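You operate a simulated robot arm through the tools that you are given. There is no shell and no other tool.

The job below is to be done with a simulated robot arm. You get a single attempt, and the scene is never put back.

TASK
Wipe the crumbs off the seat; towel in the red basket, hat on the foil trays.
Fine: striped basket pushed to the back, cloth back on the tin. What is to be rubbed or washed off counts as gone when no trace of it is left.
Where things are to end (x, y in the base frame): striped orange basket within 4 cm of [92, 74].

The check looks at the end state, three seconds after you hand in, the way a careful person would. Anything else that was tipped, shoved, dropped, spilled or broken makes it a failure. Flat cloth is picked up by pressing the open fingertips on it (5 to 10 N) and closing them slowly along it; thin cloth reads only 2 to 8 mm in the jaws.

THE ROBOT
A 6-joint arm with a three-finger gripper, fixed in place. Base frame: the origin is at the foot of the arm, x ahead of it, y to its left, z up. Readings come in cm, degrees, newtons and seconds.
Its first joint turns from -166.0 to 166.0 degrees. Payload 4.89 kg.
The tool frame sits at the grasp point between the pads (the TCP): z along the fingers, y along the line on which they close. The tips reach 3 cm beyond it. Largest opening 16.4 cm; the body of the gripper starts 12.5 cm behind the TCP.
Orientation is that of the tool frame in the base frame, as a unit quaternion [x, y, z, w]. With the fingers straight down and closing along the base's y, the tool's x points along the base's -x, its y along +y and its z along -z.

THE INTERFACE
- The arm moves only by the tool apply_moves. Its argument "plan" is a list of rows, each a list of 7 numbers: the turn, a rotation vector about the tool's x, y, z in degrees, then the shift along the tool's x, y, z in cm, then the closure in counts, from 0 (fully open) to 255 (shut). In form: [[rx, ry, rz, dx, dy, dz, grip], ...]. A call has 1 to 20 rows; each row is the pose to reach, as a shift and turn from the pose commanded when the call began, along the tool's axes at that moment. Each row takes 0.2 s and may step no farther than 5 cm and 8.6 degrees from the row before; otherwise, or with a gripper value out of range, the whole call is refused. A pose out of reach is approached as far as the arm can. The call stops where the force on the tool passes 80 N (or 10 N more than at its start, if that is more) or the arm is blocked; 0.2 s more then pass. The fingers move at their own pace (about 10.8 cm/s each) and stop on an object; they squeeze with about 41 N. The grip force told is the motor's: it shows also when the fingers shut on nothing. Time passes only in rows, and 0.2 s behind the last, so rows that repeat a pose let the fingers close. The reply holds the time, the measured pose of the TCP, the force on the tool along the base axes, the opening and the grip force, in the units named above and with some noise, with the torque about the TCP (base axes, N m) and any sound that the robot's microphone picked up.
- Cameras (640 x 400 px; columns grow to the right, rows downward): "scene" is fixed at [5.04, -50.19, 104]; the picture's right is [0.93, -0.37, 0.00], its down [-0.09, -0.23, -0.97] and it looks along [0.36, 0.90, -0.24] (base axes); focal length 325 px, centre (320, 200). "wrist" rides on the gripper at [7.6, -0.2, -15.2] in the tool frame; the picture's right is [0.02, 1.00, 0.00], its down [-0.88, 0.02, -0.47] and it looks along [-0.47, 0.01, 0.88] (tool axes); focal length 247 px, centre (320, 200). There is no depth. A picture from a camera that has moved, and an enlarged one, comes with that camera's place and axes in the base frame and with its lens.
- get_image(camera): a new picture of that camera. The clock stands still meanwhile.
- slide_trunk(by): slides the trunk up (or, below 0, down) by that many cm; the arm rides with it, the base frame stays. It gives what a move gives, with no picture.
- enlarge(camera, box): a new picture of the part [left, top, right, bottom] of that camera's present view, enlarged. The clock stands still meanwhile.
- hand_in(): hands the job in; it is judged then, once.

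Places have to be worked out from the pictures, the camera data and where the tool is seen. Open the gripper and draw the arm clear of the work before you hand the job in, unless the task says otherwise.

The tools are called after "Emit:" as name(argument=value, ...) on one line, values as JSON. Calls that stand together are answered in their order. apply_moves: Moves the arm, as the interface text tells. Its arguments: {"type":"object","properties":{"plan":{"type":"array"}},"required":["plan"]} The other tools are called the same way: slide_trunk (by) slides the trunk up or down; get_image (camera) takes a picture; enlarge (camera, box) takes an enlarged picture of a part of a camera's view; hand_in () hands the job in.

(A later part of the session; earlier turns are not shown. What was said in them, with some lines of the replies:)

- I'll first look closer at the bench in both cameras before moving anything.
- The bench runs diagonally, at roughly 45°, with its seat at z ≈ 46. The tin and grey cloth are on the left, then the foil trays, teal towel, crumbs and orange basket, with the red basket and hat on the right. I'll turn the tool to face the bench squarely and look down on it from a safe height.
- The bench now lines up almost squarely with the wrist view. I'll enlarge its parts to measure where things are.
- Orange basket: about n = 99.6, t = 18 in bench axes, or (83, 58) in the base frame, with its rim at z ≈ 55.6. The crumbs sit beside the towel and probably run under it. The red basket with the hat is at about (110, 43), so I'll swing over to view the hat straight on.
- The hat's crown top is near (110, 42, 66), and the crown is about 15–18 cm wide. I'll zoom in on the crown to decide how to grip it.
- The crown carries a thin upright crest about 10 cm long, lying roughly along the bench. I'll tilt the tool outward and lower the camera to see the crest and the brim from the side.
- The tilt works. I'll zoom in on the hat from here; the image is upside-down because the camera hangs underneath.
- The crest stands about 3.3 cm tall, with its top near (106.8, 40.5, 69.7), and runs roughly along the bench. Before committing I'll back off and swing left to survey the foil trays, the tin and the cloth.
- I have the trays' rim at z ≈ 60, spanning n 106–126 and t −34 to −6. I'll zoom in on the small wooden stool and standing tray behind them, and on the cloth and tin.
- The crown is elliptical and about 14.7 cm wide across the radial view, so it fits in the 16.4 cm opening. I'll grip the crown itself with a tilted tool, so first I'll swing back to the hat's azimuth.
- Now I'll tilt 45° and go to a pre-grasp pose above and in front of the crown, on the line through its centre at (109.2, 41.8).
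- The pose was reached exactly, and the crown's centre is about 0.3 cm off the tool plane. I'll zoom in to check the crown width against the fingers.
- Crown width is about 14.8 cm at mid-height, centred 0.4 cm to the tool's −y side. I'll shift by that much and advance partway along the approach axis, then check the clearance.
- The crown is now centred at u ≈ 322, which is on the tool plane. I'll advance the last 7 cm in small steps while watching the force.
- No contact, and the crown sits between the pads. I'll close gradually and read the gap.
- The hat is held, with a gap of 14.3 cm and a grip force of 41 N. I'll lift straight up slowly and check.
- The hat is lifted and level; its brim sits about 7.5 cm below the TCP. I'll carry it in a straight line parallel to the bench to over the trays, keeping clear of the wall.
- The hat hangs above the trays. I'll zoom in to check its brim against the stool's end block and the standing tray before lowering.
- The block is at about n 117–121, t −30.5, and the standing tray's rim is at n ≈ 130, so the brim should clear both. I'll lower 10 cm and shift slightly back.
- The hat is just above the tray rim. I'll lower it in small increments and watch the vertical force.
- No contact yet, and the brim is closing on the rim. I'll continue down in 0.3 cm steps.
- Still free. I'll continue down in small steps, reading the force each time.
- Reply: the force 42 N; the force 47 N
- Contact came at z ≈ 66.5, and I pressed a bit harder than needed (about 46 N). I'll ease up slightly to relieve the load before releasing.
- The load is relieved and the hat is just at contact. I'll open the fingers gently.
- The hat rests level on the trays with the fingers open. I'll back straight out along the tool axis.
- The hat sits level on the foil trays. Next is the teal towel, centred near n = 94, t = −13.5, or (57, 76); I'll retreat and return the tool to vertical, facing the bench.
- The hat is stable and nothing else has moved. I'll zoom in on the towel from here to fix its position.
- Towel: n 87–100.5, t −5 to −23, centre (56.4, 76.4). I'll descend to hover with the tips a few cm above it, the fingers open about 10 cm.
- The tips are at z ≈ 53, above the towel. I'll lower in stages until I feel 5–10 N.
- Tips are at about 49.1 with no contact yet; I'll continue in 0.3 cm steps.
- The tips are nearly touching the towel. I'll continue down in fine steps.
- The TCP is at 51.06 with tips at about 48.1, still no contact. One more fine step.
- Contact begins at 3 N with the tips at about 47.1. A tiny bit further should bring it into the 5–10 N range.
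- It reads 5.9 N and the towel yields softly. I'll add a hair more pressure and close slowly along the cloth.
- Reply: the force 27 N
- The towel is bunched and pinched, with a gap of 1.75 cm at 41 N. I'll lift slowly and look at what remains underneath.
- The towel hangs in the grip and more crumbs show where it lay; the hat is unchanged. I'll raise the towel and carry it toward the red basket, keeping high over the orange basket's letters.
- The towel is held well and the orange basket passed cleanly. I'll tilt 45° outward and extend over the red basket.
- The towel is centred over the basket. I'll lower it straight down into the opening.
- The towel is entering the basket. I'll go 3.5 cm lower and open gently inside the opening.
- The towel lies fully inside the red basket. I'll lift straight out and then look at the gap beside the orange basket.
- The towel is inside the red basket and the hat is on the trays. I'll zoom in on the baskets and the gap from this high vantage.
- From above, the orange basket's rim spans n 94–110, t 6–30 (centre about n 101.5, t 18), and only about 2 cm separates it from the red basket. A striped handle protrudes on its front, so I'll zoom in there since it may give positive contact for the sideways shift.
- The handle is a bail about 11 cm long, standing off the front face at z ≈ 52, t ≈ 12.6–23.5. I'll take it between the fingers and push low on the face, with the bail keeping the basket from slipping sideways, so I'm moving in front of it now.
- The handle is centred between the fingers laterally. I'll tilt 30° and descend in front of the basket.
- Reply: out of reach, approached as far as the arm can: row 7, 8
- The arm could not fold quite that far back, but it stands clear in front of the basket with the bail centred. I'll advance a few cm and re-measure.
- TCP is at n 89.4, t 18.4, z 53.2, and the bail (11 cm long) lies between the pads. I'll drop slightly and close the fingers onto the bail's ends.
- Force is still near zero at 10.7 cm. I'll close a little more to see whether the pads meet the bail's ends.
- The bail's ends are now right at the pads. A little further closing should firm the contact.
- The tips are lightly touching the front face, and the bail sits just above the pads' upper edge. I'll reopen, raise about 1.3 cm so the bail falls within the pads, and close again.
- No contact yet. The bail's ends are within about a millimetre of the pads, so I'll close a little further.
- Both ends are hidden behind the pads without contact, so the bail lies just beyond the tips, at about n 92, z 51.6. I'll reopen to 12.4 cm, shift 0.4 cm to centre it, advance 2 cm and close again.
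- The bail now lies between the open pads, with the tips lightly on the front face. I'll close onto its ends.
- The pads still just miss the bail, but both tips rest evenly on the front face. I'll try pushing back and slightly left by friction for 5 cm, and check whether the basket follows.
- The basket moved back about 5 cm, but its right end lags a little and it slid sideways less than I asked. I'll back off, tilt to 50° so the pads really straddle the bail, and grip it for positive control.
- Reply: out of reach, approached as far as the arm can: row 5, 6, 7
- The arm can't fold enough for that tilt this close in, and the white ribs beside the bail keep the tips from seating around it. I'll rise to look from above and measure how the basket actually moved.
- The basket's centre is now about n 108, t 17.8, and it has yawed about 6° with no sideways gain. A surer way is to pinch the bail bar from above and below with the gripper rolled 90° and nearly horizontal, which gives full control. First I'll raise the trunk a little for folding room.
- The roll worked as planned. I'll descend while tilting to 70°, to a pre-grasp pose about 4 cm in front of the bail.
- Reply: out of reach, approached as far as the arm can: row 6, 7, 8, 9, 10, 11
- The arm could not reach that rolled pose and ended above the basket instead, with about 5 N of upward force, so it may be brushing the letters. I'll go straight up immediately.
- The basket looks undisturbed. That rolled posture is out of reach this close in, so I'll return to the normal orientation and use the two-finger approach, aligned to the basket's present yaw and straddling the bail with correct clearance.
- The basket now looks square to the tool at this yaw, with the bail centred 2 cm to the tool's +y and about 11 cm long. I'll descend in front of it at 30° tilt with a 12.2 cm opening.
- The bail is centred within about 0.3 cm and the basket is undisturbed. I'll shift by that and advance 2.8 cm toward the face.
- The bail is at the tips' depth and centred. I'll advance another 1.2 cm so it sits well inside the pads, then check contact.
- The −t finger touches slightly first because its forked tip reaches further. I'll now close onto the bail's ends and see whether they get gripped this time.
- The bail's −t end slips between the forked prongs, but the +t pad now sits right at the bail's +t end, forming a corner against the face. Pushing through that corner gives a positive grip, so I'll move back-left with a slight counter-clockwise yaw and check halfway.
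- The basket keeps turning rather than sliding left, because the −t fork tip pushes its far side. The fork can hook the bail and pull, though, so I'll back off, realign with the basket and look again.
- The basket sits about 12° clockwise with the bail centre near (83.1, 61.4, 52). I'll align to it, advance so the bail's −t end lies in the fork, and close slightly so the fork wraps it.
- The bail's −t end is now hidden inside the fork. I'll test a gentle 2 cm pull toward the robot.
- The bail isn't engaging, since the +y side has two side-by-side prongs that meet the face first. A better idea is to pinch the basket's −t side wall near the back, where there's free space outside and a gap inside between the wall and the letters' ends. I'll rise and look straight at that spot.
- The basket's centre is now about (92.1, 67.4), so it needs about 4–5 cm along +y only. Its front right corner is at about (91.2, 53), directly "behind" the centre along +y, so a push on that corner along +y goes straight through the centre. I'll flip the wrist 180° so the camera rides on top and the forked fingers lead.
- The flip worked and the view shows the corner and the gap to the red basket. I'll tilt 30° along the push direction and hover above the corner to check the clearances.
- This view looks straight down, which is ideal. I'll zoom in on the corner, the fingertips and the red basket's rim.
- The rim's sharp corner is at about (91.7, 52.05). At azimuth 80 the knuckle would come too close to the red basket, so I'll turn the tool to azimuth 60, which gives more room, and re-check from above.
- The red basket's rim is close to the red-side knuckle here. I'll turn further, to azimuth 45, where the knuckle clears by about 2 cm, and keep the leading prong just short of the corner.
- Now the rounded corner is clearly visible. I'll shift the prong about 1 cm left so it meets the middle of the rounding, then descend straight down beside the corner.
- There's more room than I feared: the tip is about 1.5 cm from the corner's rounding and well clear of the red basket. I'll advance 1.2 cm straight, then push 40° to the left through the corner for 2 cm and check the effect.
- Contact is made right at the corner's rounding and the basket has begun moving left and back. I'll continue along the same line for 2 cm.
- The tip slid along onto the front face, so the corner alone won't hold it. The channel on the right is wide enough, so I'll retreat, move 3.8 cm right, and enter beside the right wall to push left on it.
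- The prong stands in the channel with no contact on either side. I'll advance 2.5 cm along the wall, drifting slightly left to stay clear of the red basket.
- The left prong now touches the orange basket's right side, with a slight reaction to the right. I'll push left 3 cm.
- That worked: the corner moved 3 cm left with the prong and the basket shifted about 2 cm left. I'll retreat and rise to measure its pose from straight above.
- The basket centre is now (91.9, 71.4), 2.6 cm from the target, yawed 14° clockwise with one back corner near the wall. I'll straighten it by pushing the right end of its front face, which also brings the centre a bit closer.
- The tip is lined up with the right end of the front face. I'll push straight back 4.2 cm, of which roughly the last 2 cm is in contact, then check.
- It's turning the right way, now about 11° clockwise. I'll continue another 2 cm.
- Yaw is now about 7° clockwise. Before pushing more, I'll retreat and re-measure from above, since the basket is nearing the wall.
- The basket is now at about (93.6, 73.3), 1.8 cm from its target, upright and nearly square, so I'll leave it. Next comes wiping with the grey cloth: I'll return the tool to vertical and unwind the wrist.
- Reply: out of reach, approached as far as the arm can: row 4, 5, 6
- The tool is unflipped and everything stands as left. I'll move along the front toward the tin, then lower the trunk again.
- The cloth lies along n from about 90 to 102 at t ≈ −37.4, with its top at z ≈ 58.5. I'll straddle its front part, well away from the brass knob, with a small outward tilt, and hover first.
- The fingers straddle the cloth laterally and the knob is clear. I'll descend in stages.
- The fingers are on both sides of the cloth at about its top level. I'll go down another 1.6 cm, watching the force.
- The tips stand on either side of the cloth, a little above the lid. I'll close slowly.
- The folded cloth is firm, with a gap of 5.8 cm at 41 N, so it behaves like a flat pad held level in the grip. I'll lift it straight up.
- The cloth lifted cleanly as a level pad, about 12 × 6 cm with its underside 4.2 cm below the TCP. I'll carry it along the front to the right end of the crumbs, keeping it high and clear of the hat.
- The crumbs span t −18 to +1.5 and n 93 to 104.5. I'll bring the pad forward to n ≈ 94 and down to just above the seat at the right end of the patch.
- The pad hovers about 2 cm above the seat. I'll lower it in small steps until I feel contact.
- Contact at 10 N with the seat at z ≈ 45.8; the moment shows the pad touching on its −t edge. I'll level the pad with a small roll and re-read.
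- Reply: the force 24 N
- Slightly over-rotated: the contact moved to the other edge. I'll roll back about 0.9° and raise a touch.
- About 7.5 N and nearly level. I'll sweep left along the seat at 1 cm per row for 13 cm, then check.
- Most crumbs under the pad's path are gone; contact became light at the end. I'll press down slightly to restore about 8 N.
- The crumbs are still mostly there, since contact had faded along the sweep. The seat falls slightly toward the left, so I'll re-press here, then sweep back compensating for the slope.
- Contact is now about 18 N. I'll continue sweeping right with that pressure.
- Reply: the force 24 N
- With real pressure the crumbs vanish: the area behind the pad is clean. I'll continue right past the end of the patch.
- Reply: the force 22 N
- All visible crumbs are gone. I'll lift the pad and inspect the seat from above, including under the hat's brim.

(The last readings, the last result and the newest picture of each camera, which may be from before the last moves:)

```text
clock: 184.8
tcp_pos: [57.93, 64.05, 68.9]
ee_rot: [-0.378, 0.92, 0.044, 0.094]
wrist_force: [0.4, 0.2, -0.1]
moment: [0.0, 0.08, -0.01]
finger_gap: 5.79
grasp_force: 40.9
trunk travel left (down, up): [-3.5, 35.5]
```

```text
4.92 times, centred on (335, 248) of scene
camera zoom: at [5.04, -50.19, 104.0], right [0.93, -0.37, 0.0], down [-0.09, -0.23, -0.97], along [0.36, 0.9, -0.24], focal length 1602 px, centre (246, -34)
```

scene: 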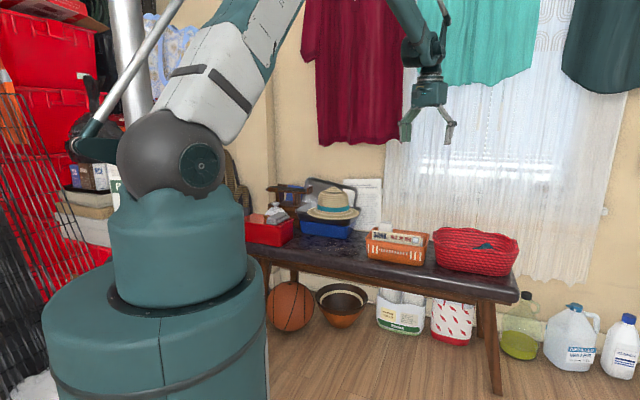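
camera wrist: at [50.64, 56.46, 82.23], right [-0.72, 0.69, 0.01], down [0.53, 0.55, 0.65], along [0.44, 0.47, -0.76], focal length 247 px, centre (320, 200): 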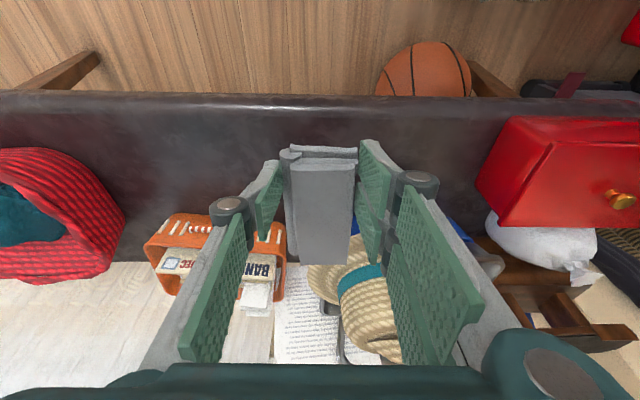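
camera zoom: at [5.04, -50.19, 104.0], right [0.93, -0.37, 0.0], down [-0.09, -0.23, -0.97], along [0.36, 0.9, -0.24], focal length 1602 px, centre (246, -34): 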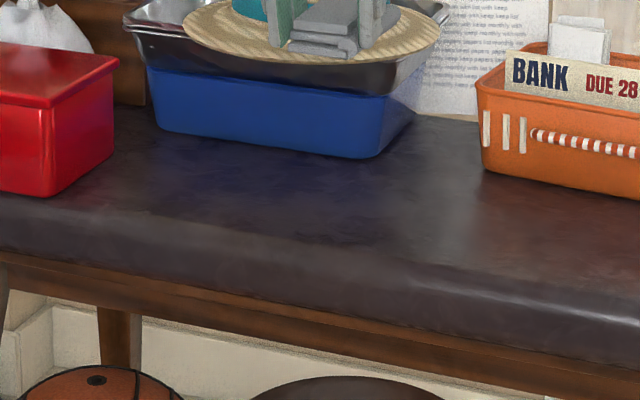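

The seat looks clean. I'll zoom in closely to be sure no crumb or trace is left.

Emit:
enlarge(camera="scene", box=[295, 235, 355, 270])

Emit:
enlarge(camera="scene", box=[335, 230, 395, 270])

Emit:
enlarge(camera="wrist", box=[360, 90, 500, 190])

Emit:
enlarge(camera="wrist", box=[180, 90, 310, 190])

```text
10.67 times, centred on (325, 252) of scene
camera zoom: at [5.04, -50.19, 104.0], right [0.93, -0.37, 0.0], down [-0.09, -0.23, -0.97], along [0.36, 0.9, -0.24], focal length 3471 px, centre (267, -360)
```

zoom: 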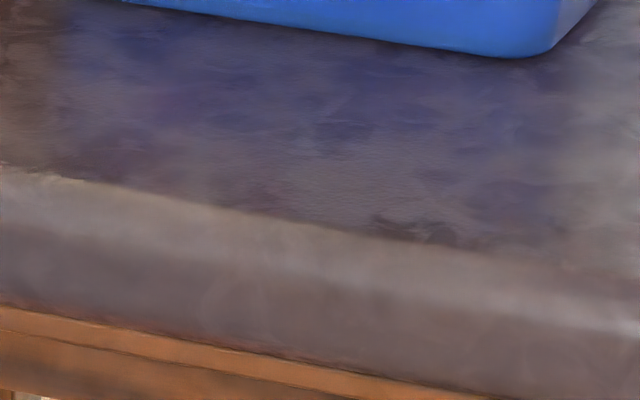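

```text
10.00 times, centred on (365, 250) of scene
camera zoom: at [5.04, -50.19, 104.0], right [0.93, -0.37, 0.0], down [-0.09, -0.23, -0.97], along [0.36, 0.9, -0.24], focal length 3254 px, centre (-130, -300)
```

zoom: 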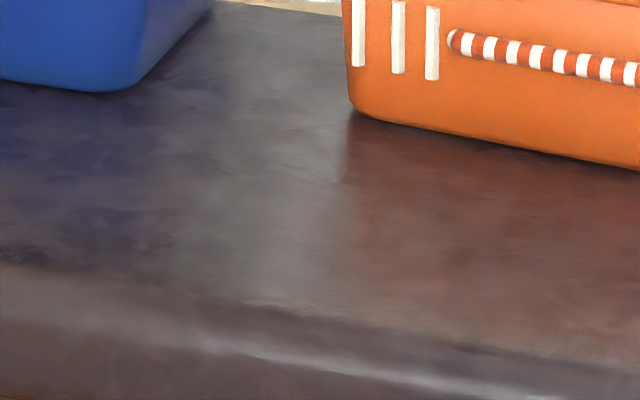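

```text
4.00 times, centred on (430, 140) of wrist
camera zoom: at [50.64, 56.46, 82.23], right [-0.72, 0.69, 0.01], down [0.53, 0.55, 0.65], along [0.44, 0.47, -0.76], focal length 988 px, centre (-120, 440)
```

zoom: 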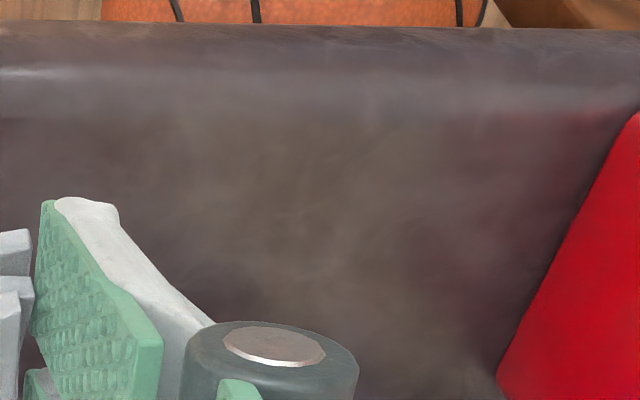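

```text
4.00 times, centred on (245, 140) of wrist
camera zoom: at [50.64, 56.46, 82.23], right [-0.72, 0.69, 0.01], down [0.53, 0.55, 0.65], along [0.44, 0.47, -0.76], focal length 988 px, centre (620, 440)
```

zoom: 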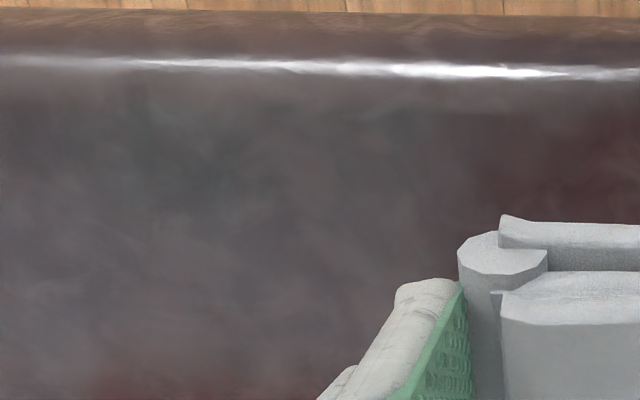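

The seat is clean in every view. For safety I'll make one more pass with good pressure, entering low from the left so that the fingers stay clear of the hat.

Emit:
apply_moves(plan=[[0, 0, 0, 0, 4, 0, 255], [0, 0, 0, 0, 8, 0, 255], [0, 0, 0, 0, 12, 0, 255], [0, 0, 0, 0, 16.2, 0, 255], [0, 0, 0, 0.8, 16.2, 3.8, 255], [0, 0, 0, 1.6, 16.2, 7.6, 255], [0, 0, 0, 2.4, 16.2, 11.4, 255], [0, 0, 0, 3.2, 16.2, 15.2, 255], [0, 0, 0, 0.4, 16.2, 15.8, 255], [0, 0, 0, -2.4, 16.2, 16.4, 255], [0, 0, 0, -5.2, 16.2, 17, 255], [0, 0, 0, -5.2, 16.2, 17, 255]])

Emit:
apply_moves(plan=[[0, 0, 0, 0.21, 0, 1, 255], [0, 0, 0, 0.42, 0, 2, 255], [0, 0, 0, 0.48, 0, 2.3, 255], [0, 0, 0, 0.48, 0, 2.3, 255]])

```text
clock: 187.4
tcp_pos: [52.66, 81.94, 53.36]
ee_rot: [-0.379, 0.92, 0.044, 0.094]
wrist_force: [0.1, 0.5, -0.6]
moment: [0.01, 0.02, 0.02]
finger_gap: 5.81
grasp_force: 40.6
trunk travel left (down, up): [-3.5, 35.5]
```

```text
clock: 188.4
tcp_pos: [52.7, 81.84, 51.05]
ee_rot: [-0.378, 0.92, 0.045, 0.094]
wrist_force: [0.0, 0.2, 0.3]
moment: [0.01, 0.01, -0.02]
finger_gap: 5.78
grasp_force: 41.5
trunk travel left (down, up): [-3.5, 35.5]
```

Emit:
apply_moves(plan=[[0, 0, 0, 0.08, 0, 0.4, 255], [0, 0, 0, 0.16, 0, 0.8, 255], [0, 0, 0, 0.18, 0, 0.9, 255], [0, 0, 0, 0.18, 0, 0.9, 255]])

```text
clock: 189.4
tcp_pos: [52.63, 81.75, 50.25]
ee_rot: [-0.379, 0.919, 0.046, 0.095]
wrist_force: [-0.1, -0.3, 0.0]
moment: [-0.03, 0.02, 0.02]
finger_gap: 5.82
grasp_force: 40.6
trunk travel left (down, up): [-3.5, 35.5]
```

Emit:
apply_moves(plan=[[0, 0, 0, 0.03, 0, 0.15, 255], [0, 0, 0, 0.06, 0, 0.3, 255], [0, 0, 0, 0.06, 0, 0.3, 255]])

```text
clock: 190.2
tcp_pos: [52.54, 81.82, 49.89]
ee_rot: [-0.379, 0.92, 0.045, 0.095]
wrist_force: [0.5, -4.3, 24.6]
moment: [-0.26, -0.45, -0.08]
finger_gap: 5.81
grasp_force: 41.0
trunk travel left (down, up): [-3.5, 35.5]
```

Firm contact at about 25 N. I'll sweep right the whole length with the slope compensation.

Emit:
apply_moves(plan=[[0, 0, 0, -0.01, -1, -0.05, 255], [0, 0, 0, -0.01, -2.2, -0.06, 255], [0, 0, 0, -0.01, -3.4, -0.07, 255], [0, 0, 0, -0.02, -4.6, -0.08, 255], [0, 0, 0, -0.02, -5.8, -0.09, 255], [0, 0, 0, -0.02, -7, -0.1, 255], [0, 0, 0, -0.02, -8.2, -0.11, 255], [0, 0, 0, -0.02, -9.4, -0.12, 255], [0, 0, 0, -0.03, -10.6, -0.13, 255], [0, 0, 0, -0.03, -11.8, -0.14, 255], [0, 0, 0, -0.03, -13, -0.15, 255]])

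Emit:
apply_moves(plan=[[0, 0, 0, 0, -1.2, -0.01, 255], [0, 0, 0, 0, -2.4, -0.02, 255], [0, 0, 0, -0.01, -3.6, -0.03, 255], [0, 0, 0, -0.01, -4.8, -0.04, 255], [0, 0, 0, -0.01, -6, -0.05, 255], [0, 0, 0, -0.01, -7.2, -0.06, 255], [0, 0, 0, -0.01, -8.4, -0.07, 255], [0, 0, 0, -0.02, -9.6, -0.08, 255], [0, 0, 0, -0.02, -10.8, -0.09, 255], [0, 0, 0, -0.02, -12, -0.1, 255]])

Emit:
enlarge(camera="scene", box=[280, 205, 400, 275])

```text
clock: 192.7
tcp_pos: [61.82, 72.74, 49.96]
ee_rot: [-0.379, 0.919, 0.045, 0.095]
wrist_force: [-11.1, 11.5, 43.0]
moment: [0.8, 0.25, 0.21]
finger_gap: 5.82
grasp_force: 41.0
trunk travel left (down, up): [-3.5, 35.5]
```

```text
clock: 194.8
tcp_pos: [70.09, 64.11, 50.05]
ee_rot: [-0.379, 0.919, 0.045, 0.096]
wrist_force: [-6.9, 8.8, 28.2]
moment: [0.38, 0.14, 0.06]
finger_gap: 5.79
grasp_force: 41.0
trunk travel left (down, up): [-3.5, 35.5]
```

```text
5.33 times, centred on (340, 240) of scene
camera zoom: at [5.04, -50.19, 104.0], right [0.93, -0.37, 0.0], down [-0.09, -0.23, -0.97], along [0.36, 0.9, -0.24], focal length 1736 px, centre (213, -13)
```

zoom: 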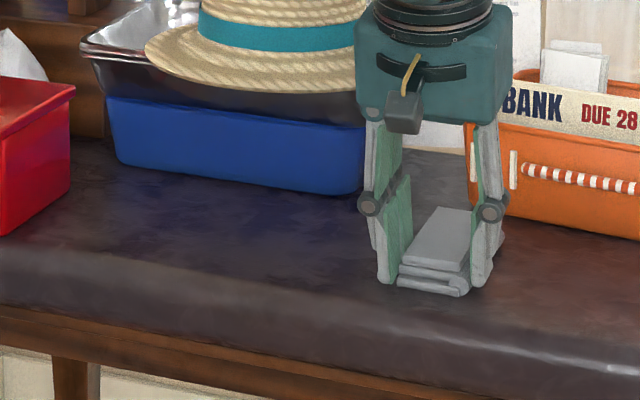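

The seat is wiped clean. I'll lift off and carry the cloth back to its place above the tin.

Emit:
apply_moves(plan=[[0, 0, 0, -0.62, 0, -2.93, 255], [0, 0, 0, -0.48, 0, -7.05, 255], [0, 0, 0, 0.65, 0, -11.4, 255], [0, 0, 0, 1.77, 0.5, -15.7, 255], [0, 0, 0, 1.92, 2, -19.8, 255], [0, 0, 0, 1.92, 6.2, -19.8, 255], [0, 0, 0, 1.92, 10.4, -19.8, 255], [0, 0, 0, 1.92, 14.6, -19.8, 255], [0, 0, 0, 1.92, 18.8, -19.8, 255], [0, 0, 0, 1.92, 23, -19.8, 255], [0, 0, 0, 1.92, 27.2, -19.8, 255], [0, 0, 0, 1.92, 31.4, -19.8, 255], [0, 0, 0, 1.92, 35.6, -19.8, 255], [0, 0, 0, 1.92, 39, -19.8, 255], [0, 0, 0, 1.92, 41.6, -19.8, 255], [0, 0, 0, 1.92, 41.6, -19.8, 255]])

Emit:
get_image(camera="wrist")

Emit:
enlarge(camera="scene", box=[230, 160, 340, 250])

```text
clock: 198.2
tcp_pos: [36.78, 89.16, 69.12]
ee_rot: [-0.38, 0.919, 0.045, 0.094]
wrist_force: [0.4, -0.4, -1.0]
moment: [-0.03, 0.04, 0.06]
finger_gap: 5.84
grasp_force: 41.0
trunk travel left (down, up): [-3.5, 35.5]
```

```text
taken
camera wrist: at [29.52, 81.56, 82.51], right [-0.72, 0.69, 0.01], down [0.53, 0.55, 0.65], along [0.44, 0.47, -0.76], focal length 247 px, centre (320, 200)
```

wrist: 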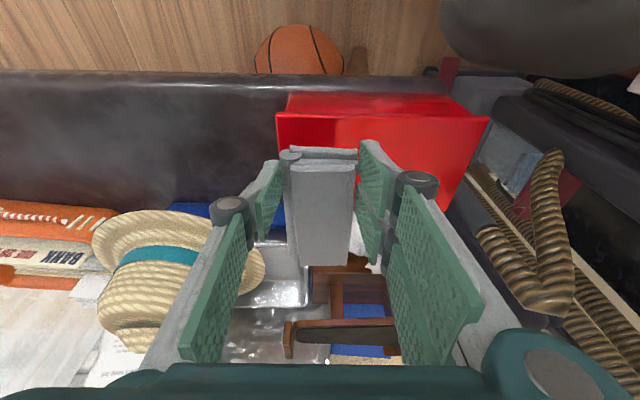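

```text
4.44 times, centred on (285, 205) of scene
camera zoom: at [5.04, -50.19, 104.0], right [0.93, -0.37, 0.0], down [-0.09, -0.23, -0.97], along [0.36, 0.9, -0.24], focal length 1446 px, centre (476, 178)
```

zoom: 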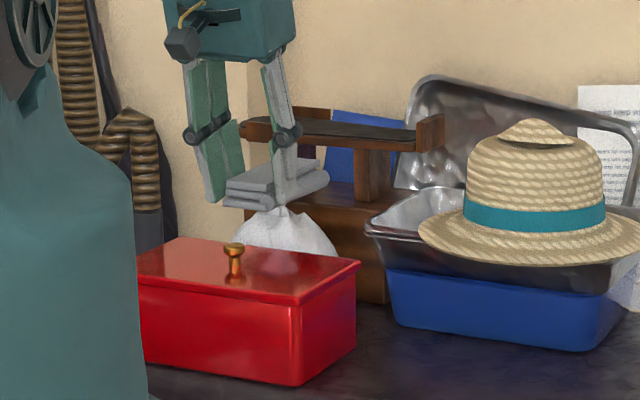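

The pad is above the tin. I'll move it back over its original spot and lower to just above the lid.

Emit:
apply_moves(plan=[[0, 0, 0, -1.2, 0.15, 0.25, 255], [0, 0, 0, -2.35, 0.3, 0.5, 255], [0, 0, 0, -1.85, 0.3, 2.9, 255], [0, 0, 0, -1.3, 0.3, 5.4, 255], [0, 0, 0, -0.8, 0.3, 7.8, 255], [0, 0, 0, -0.8, 0.3, 7.8, 255]])

Emit:
enlarge(camera="scene", box=[240, 180, 310, 240])

```text
clock: 199.7
tcp_pos: [38.35, 91.09, 61.78]
ee_rot: [-0.378, 0.92, 0.044, 0.095]
wrist_force: [0.0, 0.1, 0.1]
moment: [-0.03, 0.02, 0.0]
finger_gap: 5.77
grasp_force: 41.1
trunk travel left (down, up): [-3.5, 35.5]
```

```text
6.67 times, centred on (275, 210) of scene
camera zoom: at [5.04, -50.19, 104.0], right [0.93, -0.37, 0.0], down [-0.09, -0.23, -0.97], along [0.36, 0.9, -0.24], focal length 2170 px, centre (620, 133)
```

zoom: 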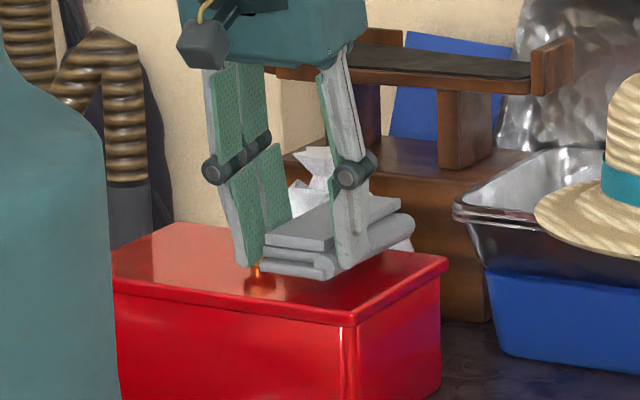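

The cloth is just above the lid in its old place. I'll lower gently until it touches.

Emit:
apply_moves(plan=[[0, 0, 0, 0.08, 0, 0.4, 255], [0, 0, 0, 0.17, 0, 0.8, 255], [0, 0, 0, 0.21, 0, 1, 255], [0, 0, 0, 0.21, 0, 1, 255]])

```text
clock: 200.7
tcp_pos: [38.26, 91.21, 60.56]
ee_rot: [-0.378, 0.92, 0.044, 0.095]
wrist_force: [-0.1, 0.1, -0.2]
moment: [0.04, 0.02, -0.01]
finger_gap: 5.82
grasp_force: 41.5
trunk travel left (down, up): [-3.5, 35.5]
```

Emit:
apply_moves(plan=[[0, 0, 0, 0.03, 0, 0.12, 255], [0, 0, 0, 0.05, 0, 0.24, 255], [0, 0, 0, 0.05, 0, 0.24, 255]])

```text
clock: 201.4
tcp_pos: [38.18, 91.12, 60.56]
ee_rot: [-0.379, 0.919, 0.045, 0.095]
wrist_force: [-0.4, 0.2, -0.7]
moment: [0.0, 0.01, 0.02]
finger_gap: 5.78
grasp_force: 40.8
trunk travel left (down, up): [-3.5, 35.5]
```

Emit:
apply_moves(plan=[[0, 0, 0, 0.03, 0, 0.12, 255], [0, 0, 0, 0.05, 0, 0.24, 255], [0, 0, 0, 0.05, 0, 0.24, 255]])

```text
clock: 202.2
tcp_pos: [38.16, 91.07, 60.32]
ee_rot: [-0.378, 0.92, 0.045, 0.095]
wrist_force: [0.9, 0.7, -0.7]
moment: [-0.02, 0.0, 0.0]
finger_gap: 5.79
grasp_force: 40.8
trunk travel left (down, up): [-3.5, 35.5]
```

Emit:
apply_moves(plan=[[0, 0, 0, 0.02, 0, 0.1, 255], [0, 0, 0, 0.04, 0, 0.2, 255], [0, 0, 0, 0.04, 0, 0.2, 255]])

Emit:
enlarge(camera="scene", box=[250, 195, 310, 240])

```text
clock: 203.1
tcp_pos: [38.25, 91.09, 60.19]
ee_rot: [-0.379, 0.92, 0.044, 0.096]
wrist_force: [-1.0, -1.3, 19.0]
moment: [0.05, -0.37, 0.02]
finger_gap: 5.8
grasp_force: 41.1
trunk travel left (down, up): [-3.5, 35.5]
```

```text
8.89 times, centred on (280, 218) of scene
camera zoom: at [5.04, -50.19, 104.0], right [0.93, -0.37, 0.0], down [-0.09, -0.23, -0.97], along [0.36, 0.9, -0.24], focal length 2893 px, centre (676, 44)
```

zoom: 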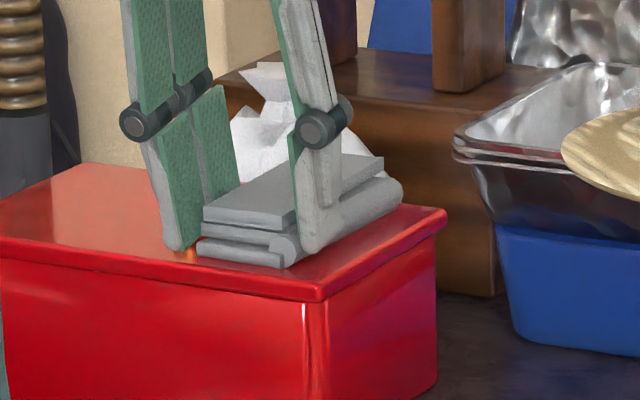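

The cloth is on the lid. I'll ease the load and open just enough to free it, staying clear of the knob.

Emit:
apply_moves(plan=[[0, 0, 0, -0.02, 0, -0.1, 255], [0, 0, 0, -0.02, 0, -0.1, 170], [0, 0, 0, -0.02, 0, -0.1, 160], [0, 0, 0, -0.02, 0, -0.1, 150], [0, 0, 0, -0.02, 0, -0.1, 143], [0, 0, 0, -0.02, 0, -0.1, 143]])

Emit:
enlarge(camera="scene", box=[250, 195, 310, 240])

Emit:
get_image(camera="wrist")

```text
clock: 204.4
tcp_pos: [38.24, 91.17, 60.16]
ee_rot: [-0.379, 0.919, 0.045, 0.095]
wrist_force: [-0.3, 0.4, -0.2]
moment: [-0.01, 0.0, -0.02]
finger_gap: 7.24
grasp_force: 0.0
trunk travel left (down, up): [-3.5, 35.5]
```

```text
8.89 times, centred on (280, 218) of scene
camera zoom: at [5.04, -50.19, 104.0], right [0.93, -0.37, 0.0], down [-0.09, -0.23, -0.97], along [0.36, 0.9, -0.24], focal length 2893 px, centre (676, 44)
```

zoom: 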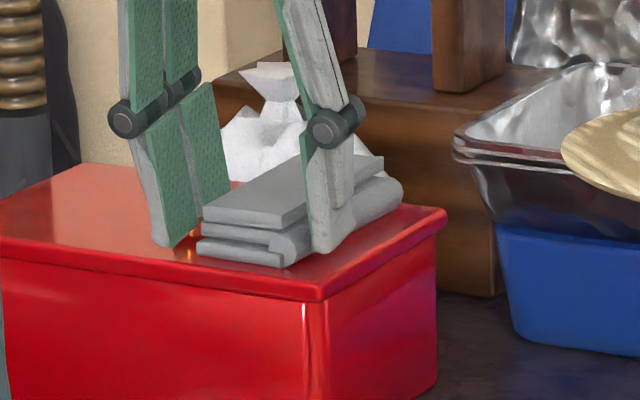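

```text
taken
camera wrist: at [30.97, 83.53, 73.54], right [-0.72, 0.69, 0.01], down [0.53, 0.55, 0.65], along [0.45, 0.47, -0.76], focal length 247 px, centre (320, 200)
```

wrist: 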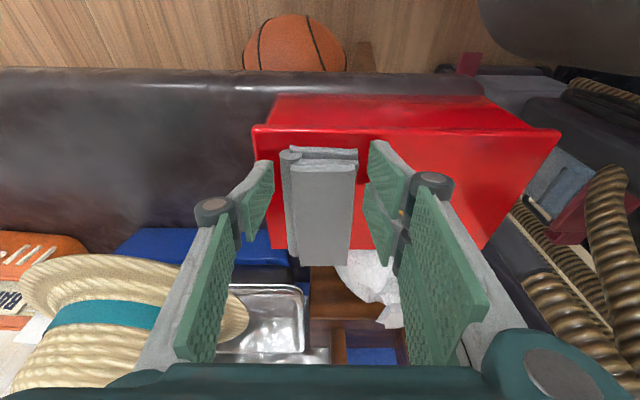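

The cloth is free and back on the tin lid. I'll rise straight up, then retreat toward the robot and take a full look at the result.

Emit:
apply_moves(plan=[[0, 0, 0, -0.2, 0, -1, 143], [0, 0, 0, -0.6, 0, -3, 143], [0, 0, 0, -1.2, 0, -6, 143], [0, 0, 0, -2.1, 0, -10, 143], [0, 0, 0, -2.5, 0, -14, 143], [0, 0, 0, -1, -1, -18, 143], [0, 0, 0, 2, -3, -21, 143], [0, 0, 0, 5, -5, -23, 143], [0, 0, 0, 8, -7, -24, 143], [0, 0, 0, 8, -7, -24, 143]])

Emit:
get_image(camera="scene")

Emit:
get_image(camera="wrist")

Emit:
enlarge(camera="scene", box=[235, 170, 400, 275])

Emit:
enlarge(camera="scene", box=[350, 190, 540, 310])

```text
clock: 206.7
tcp_pos: [34.1, 76.71, 81.83]
ee_rot: [-0.379, 0.92, 0.045, 0.095]
wrist_force: [0.0, -0.2, 0.4]
moment: [-0.03, -0.03, 0.03]
finger_gap: 7.19
grasp_force: 0.0
trunk travel left (down, up): [-3.5, 35.5]
```

```text
taken
```

scene: 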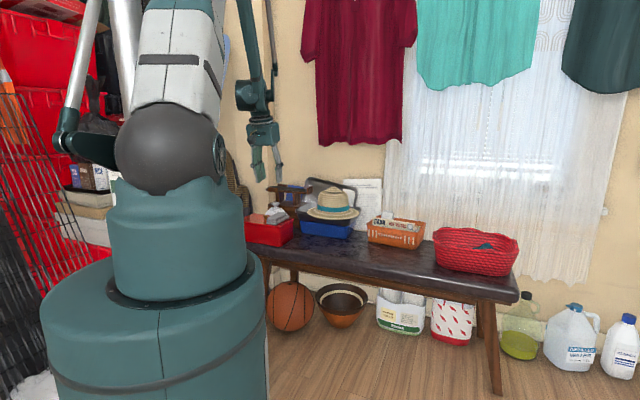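

```text
taken
camera wrist: at [26.86, 69.13, 95.17], right [-0.72, 0.69, 0.01], down [0.53, 0.55, 0.65], along [0.44, 0.47, -0.76], focal length 247 px, centre (320, 200)
```

wrist: 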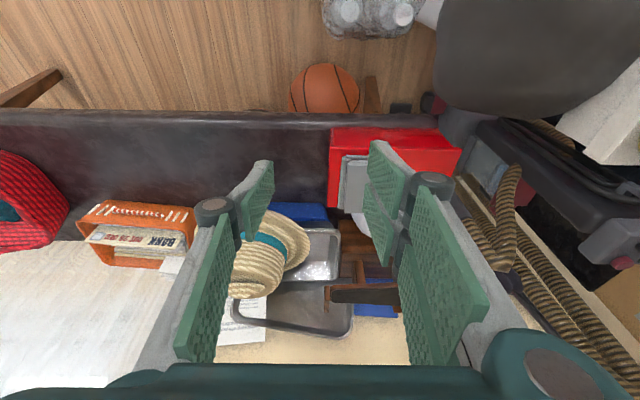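

```text
3.81 times, centred on (318, 222) of scene
camera zoom: at [5.04, -50.19, 104.0], right [0.93, -0.37, 0.0], down [-0.09, -0.23, -0.97], along [0.36, 0.9, -0.24], focal length 1240 px, centre (330, 114)
```

zoom: 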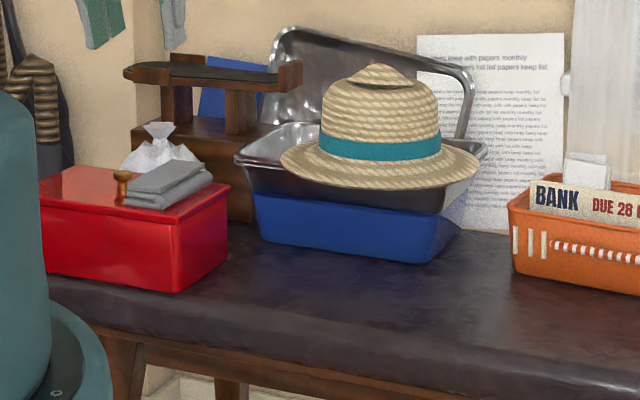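

```text
3.33 times, centred on (445, 250) of scene
camera zoom: at [5.04, -50.19, 104.0], right [0.93, -0.37, 0.0], down [-0.09, -0.23, -0.97], along [0.36, 0.9, -0.24], focal length 1085 px, centre (-97, 33)
```

zoom: 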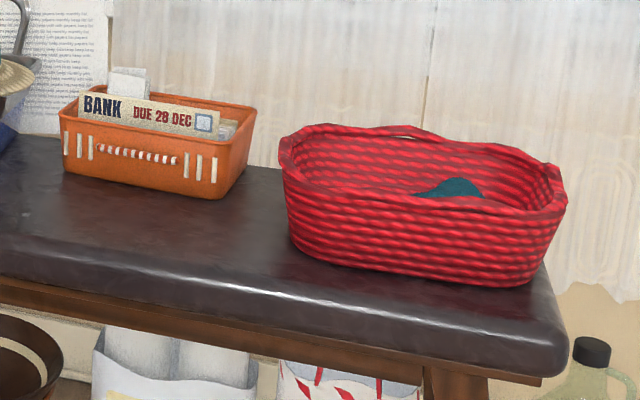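

Everything is in place: hat on the trays, towel in the red basket, orange basket at the back, cloth on the tin, and the seat clean. I'll open the gripper fully and draw the arm well clear.

Emit:
apply_moves(plan=[[0, 0, 0, 1.6, -3.4, -1, 100], [0, 0, 0, 3.2, -6.8, -2, 50], [0, 0, 0, 4.8, -10.2, -3.2, 0], [0, 0, 0, 6.4, -13.6, -4.3, 0], [0, 0, 0, 8, -17, -5.4, 0], [0, 0, 0, 9.7, -20.3, -6.5, 0], [0, 0, 0, 11.3, -23.5, -7.5, 0], [0, 0, 0, 11.3, -23.5, -7.5, 0]])

Emit:
get_image(camera="scene")

Emit:
get_image(camera="wrist")

Emit:
enlarge(camera="scene", box=[290, 170, 450, 280])

```text
clock: 208.4
tcp_pos: [41.87, 51.39, 86.71]
ee_rot: [-0.379, 0.919, 0.044, 0.095]
wrist_force: [-0.2, 1.1, 0.1]
moment: [-0.16, -0.01, -0.06]
finger_gap: 16.38
grasp_force: 0.1
trunk travel left (down, up): [-3.5, 35.5]
```

```text
taken
```

scene: 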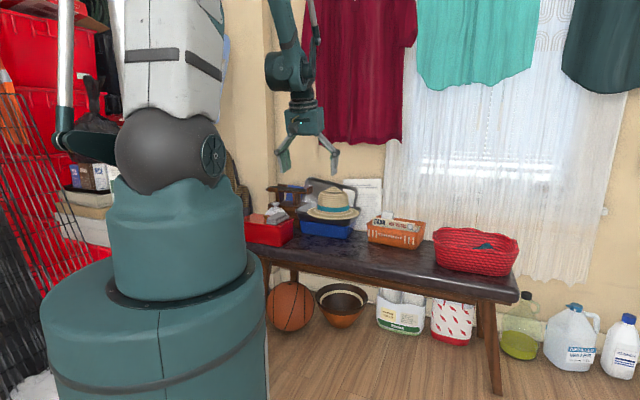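

```text
taken
camera wrist: at [34.57, 43.77, 100.05], right [-0.72, 0.69, 0.01], down [0.53, 0.55, 0.65], along [0.44, 0.47, -0.76], focal length 247 px, centre (320, 200)
```

wrist: 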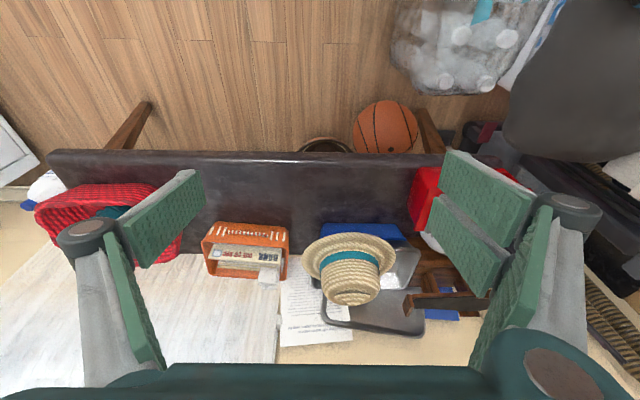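

```text
3.64 times, centred on (370, 225) of scene
camera zoom: at [5.04, -50.19, 104.0], right [0.93, -0.37, 0.0], down [-0.09, -0.23, -0.97], along [0.36, 0.9, -0.24], focal length 1183 px, centre (138, 109)
```

zoom: 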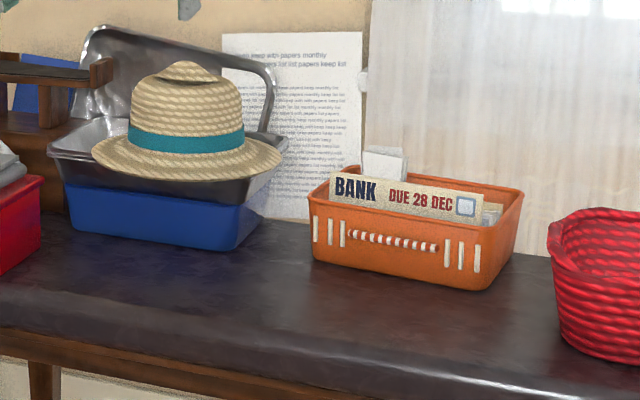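

One last close check of the seat and the orange basket from this clear view.

Emit:
enlarge(camera="wrist", box=[190, 140, 420, 290])

Emit:
enlarge(camera="scene", box=[295, 225, 385, 270])

```text
2.67 times, centred on (305, 215) of wrist
camera zoom: at [34.57, 43.77, 100.05], right [-0.72, 0.69, 0.01], down [0.53, 0.55, 0.65], along [0.44, 0.47, -0.76], focal length 659 px, centre (360, 160)
```

zoom: 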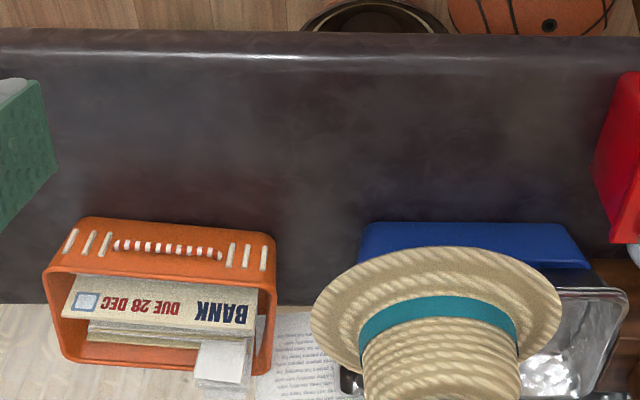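

```text
7.11 times, centred on (340, 248) of scene
camera zoom: at [5.04, -50.19, 104.0], right [0.93, -0.37, 0.0], down [-0.09, -0.23, -0.97], along [0.36, 0.9, -0.24], focal length 2314 px, centre (178, -138)
```

zoom: 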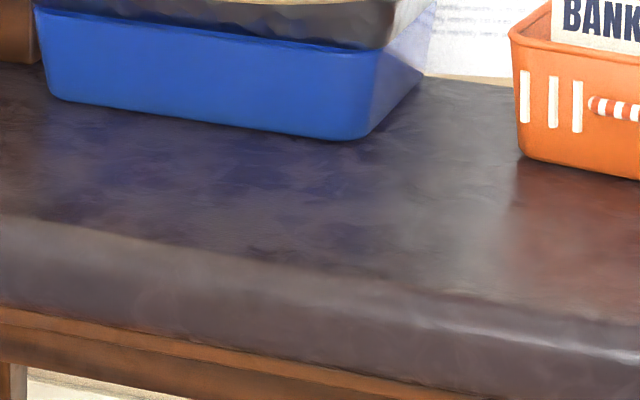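

The seat is clean in every view. The orange basket's centre measures about (93.3, 74.0), 1.3 cm from its target. The gripper is open and the arm is clear, so I'm handing in.

Emit:
hand_in()

```text
The job is handed in.
```

The job is done and handed in; I haven't had the check's result back.

- **Seat:** the crumbs are gone. I wiped the seat with the grey cloth, and close-up views from both cameras show none left.
- **Hat:** it sits level on the foil trays. I pressed down with about 46 N for a moment while setting it down, and saw no damage.
- **Towel:** it is inside the red basket, but bunched rather than folded.
- **Striped basket:** its centre is at about [93.3, 74.0], roughly 1.3 cm from the target. It is turned about 7° from square, with one back corner close to the wall. It took many attempts, and the gripper may have brushed the letters once, but they all look in place.
- **Cloth:** it is back in its old spot on the tin lid, clear of the knob.

The gripper is open and the arm is clear of the bench. As far as I can see, the red basket, tin, trays and paper stayed where they were.
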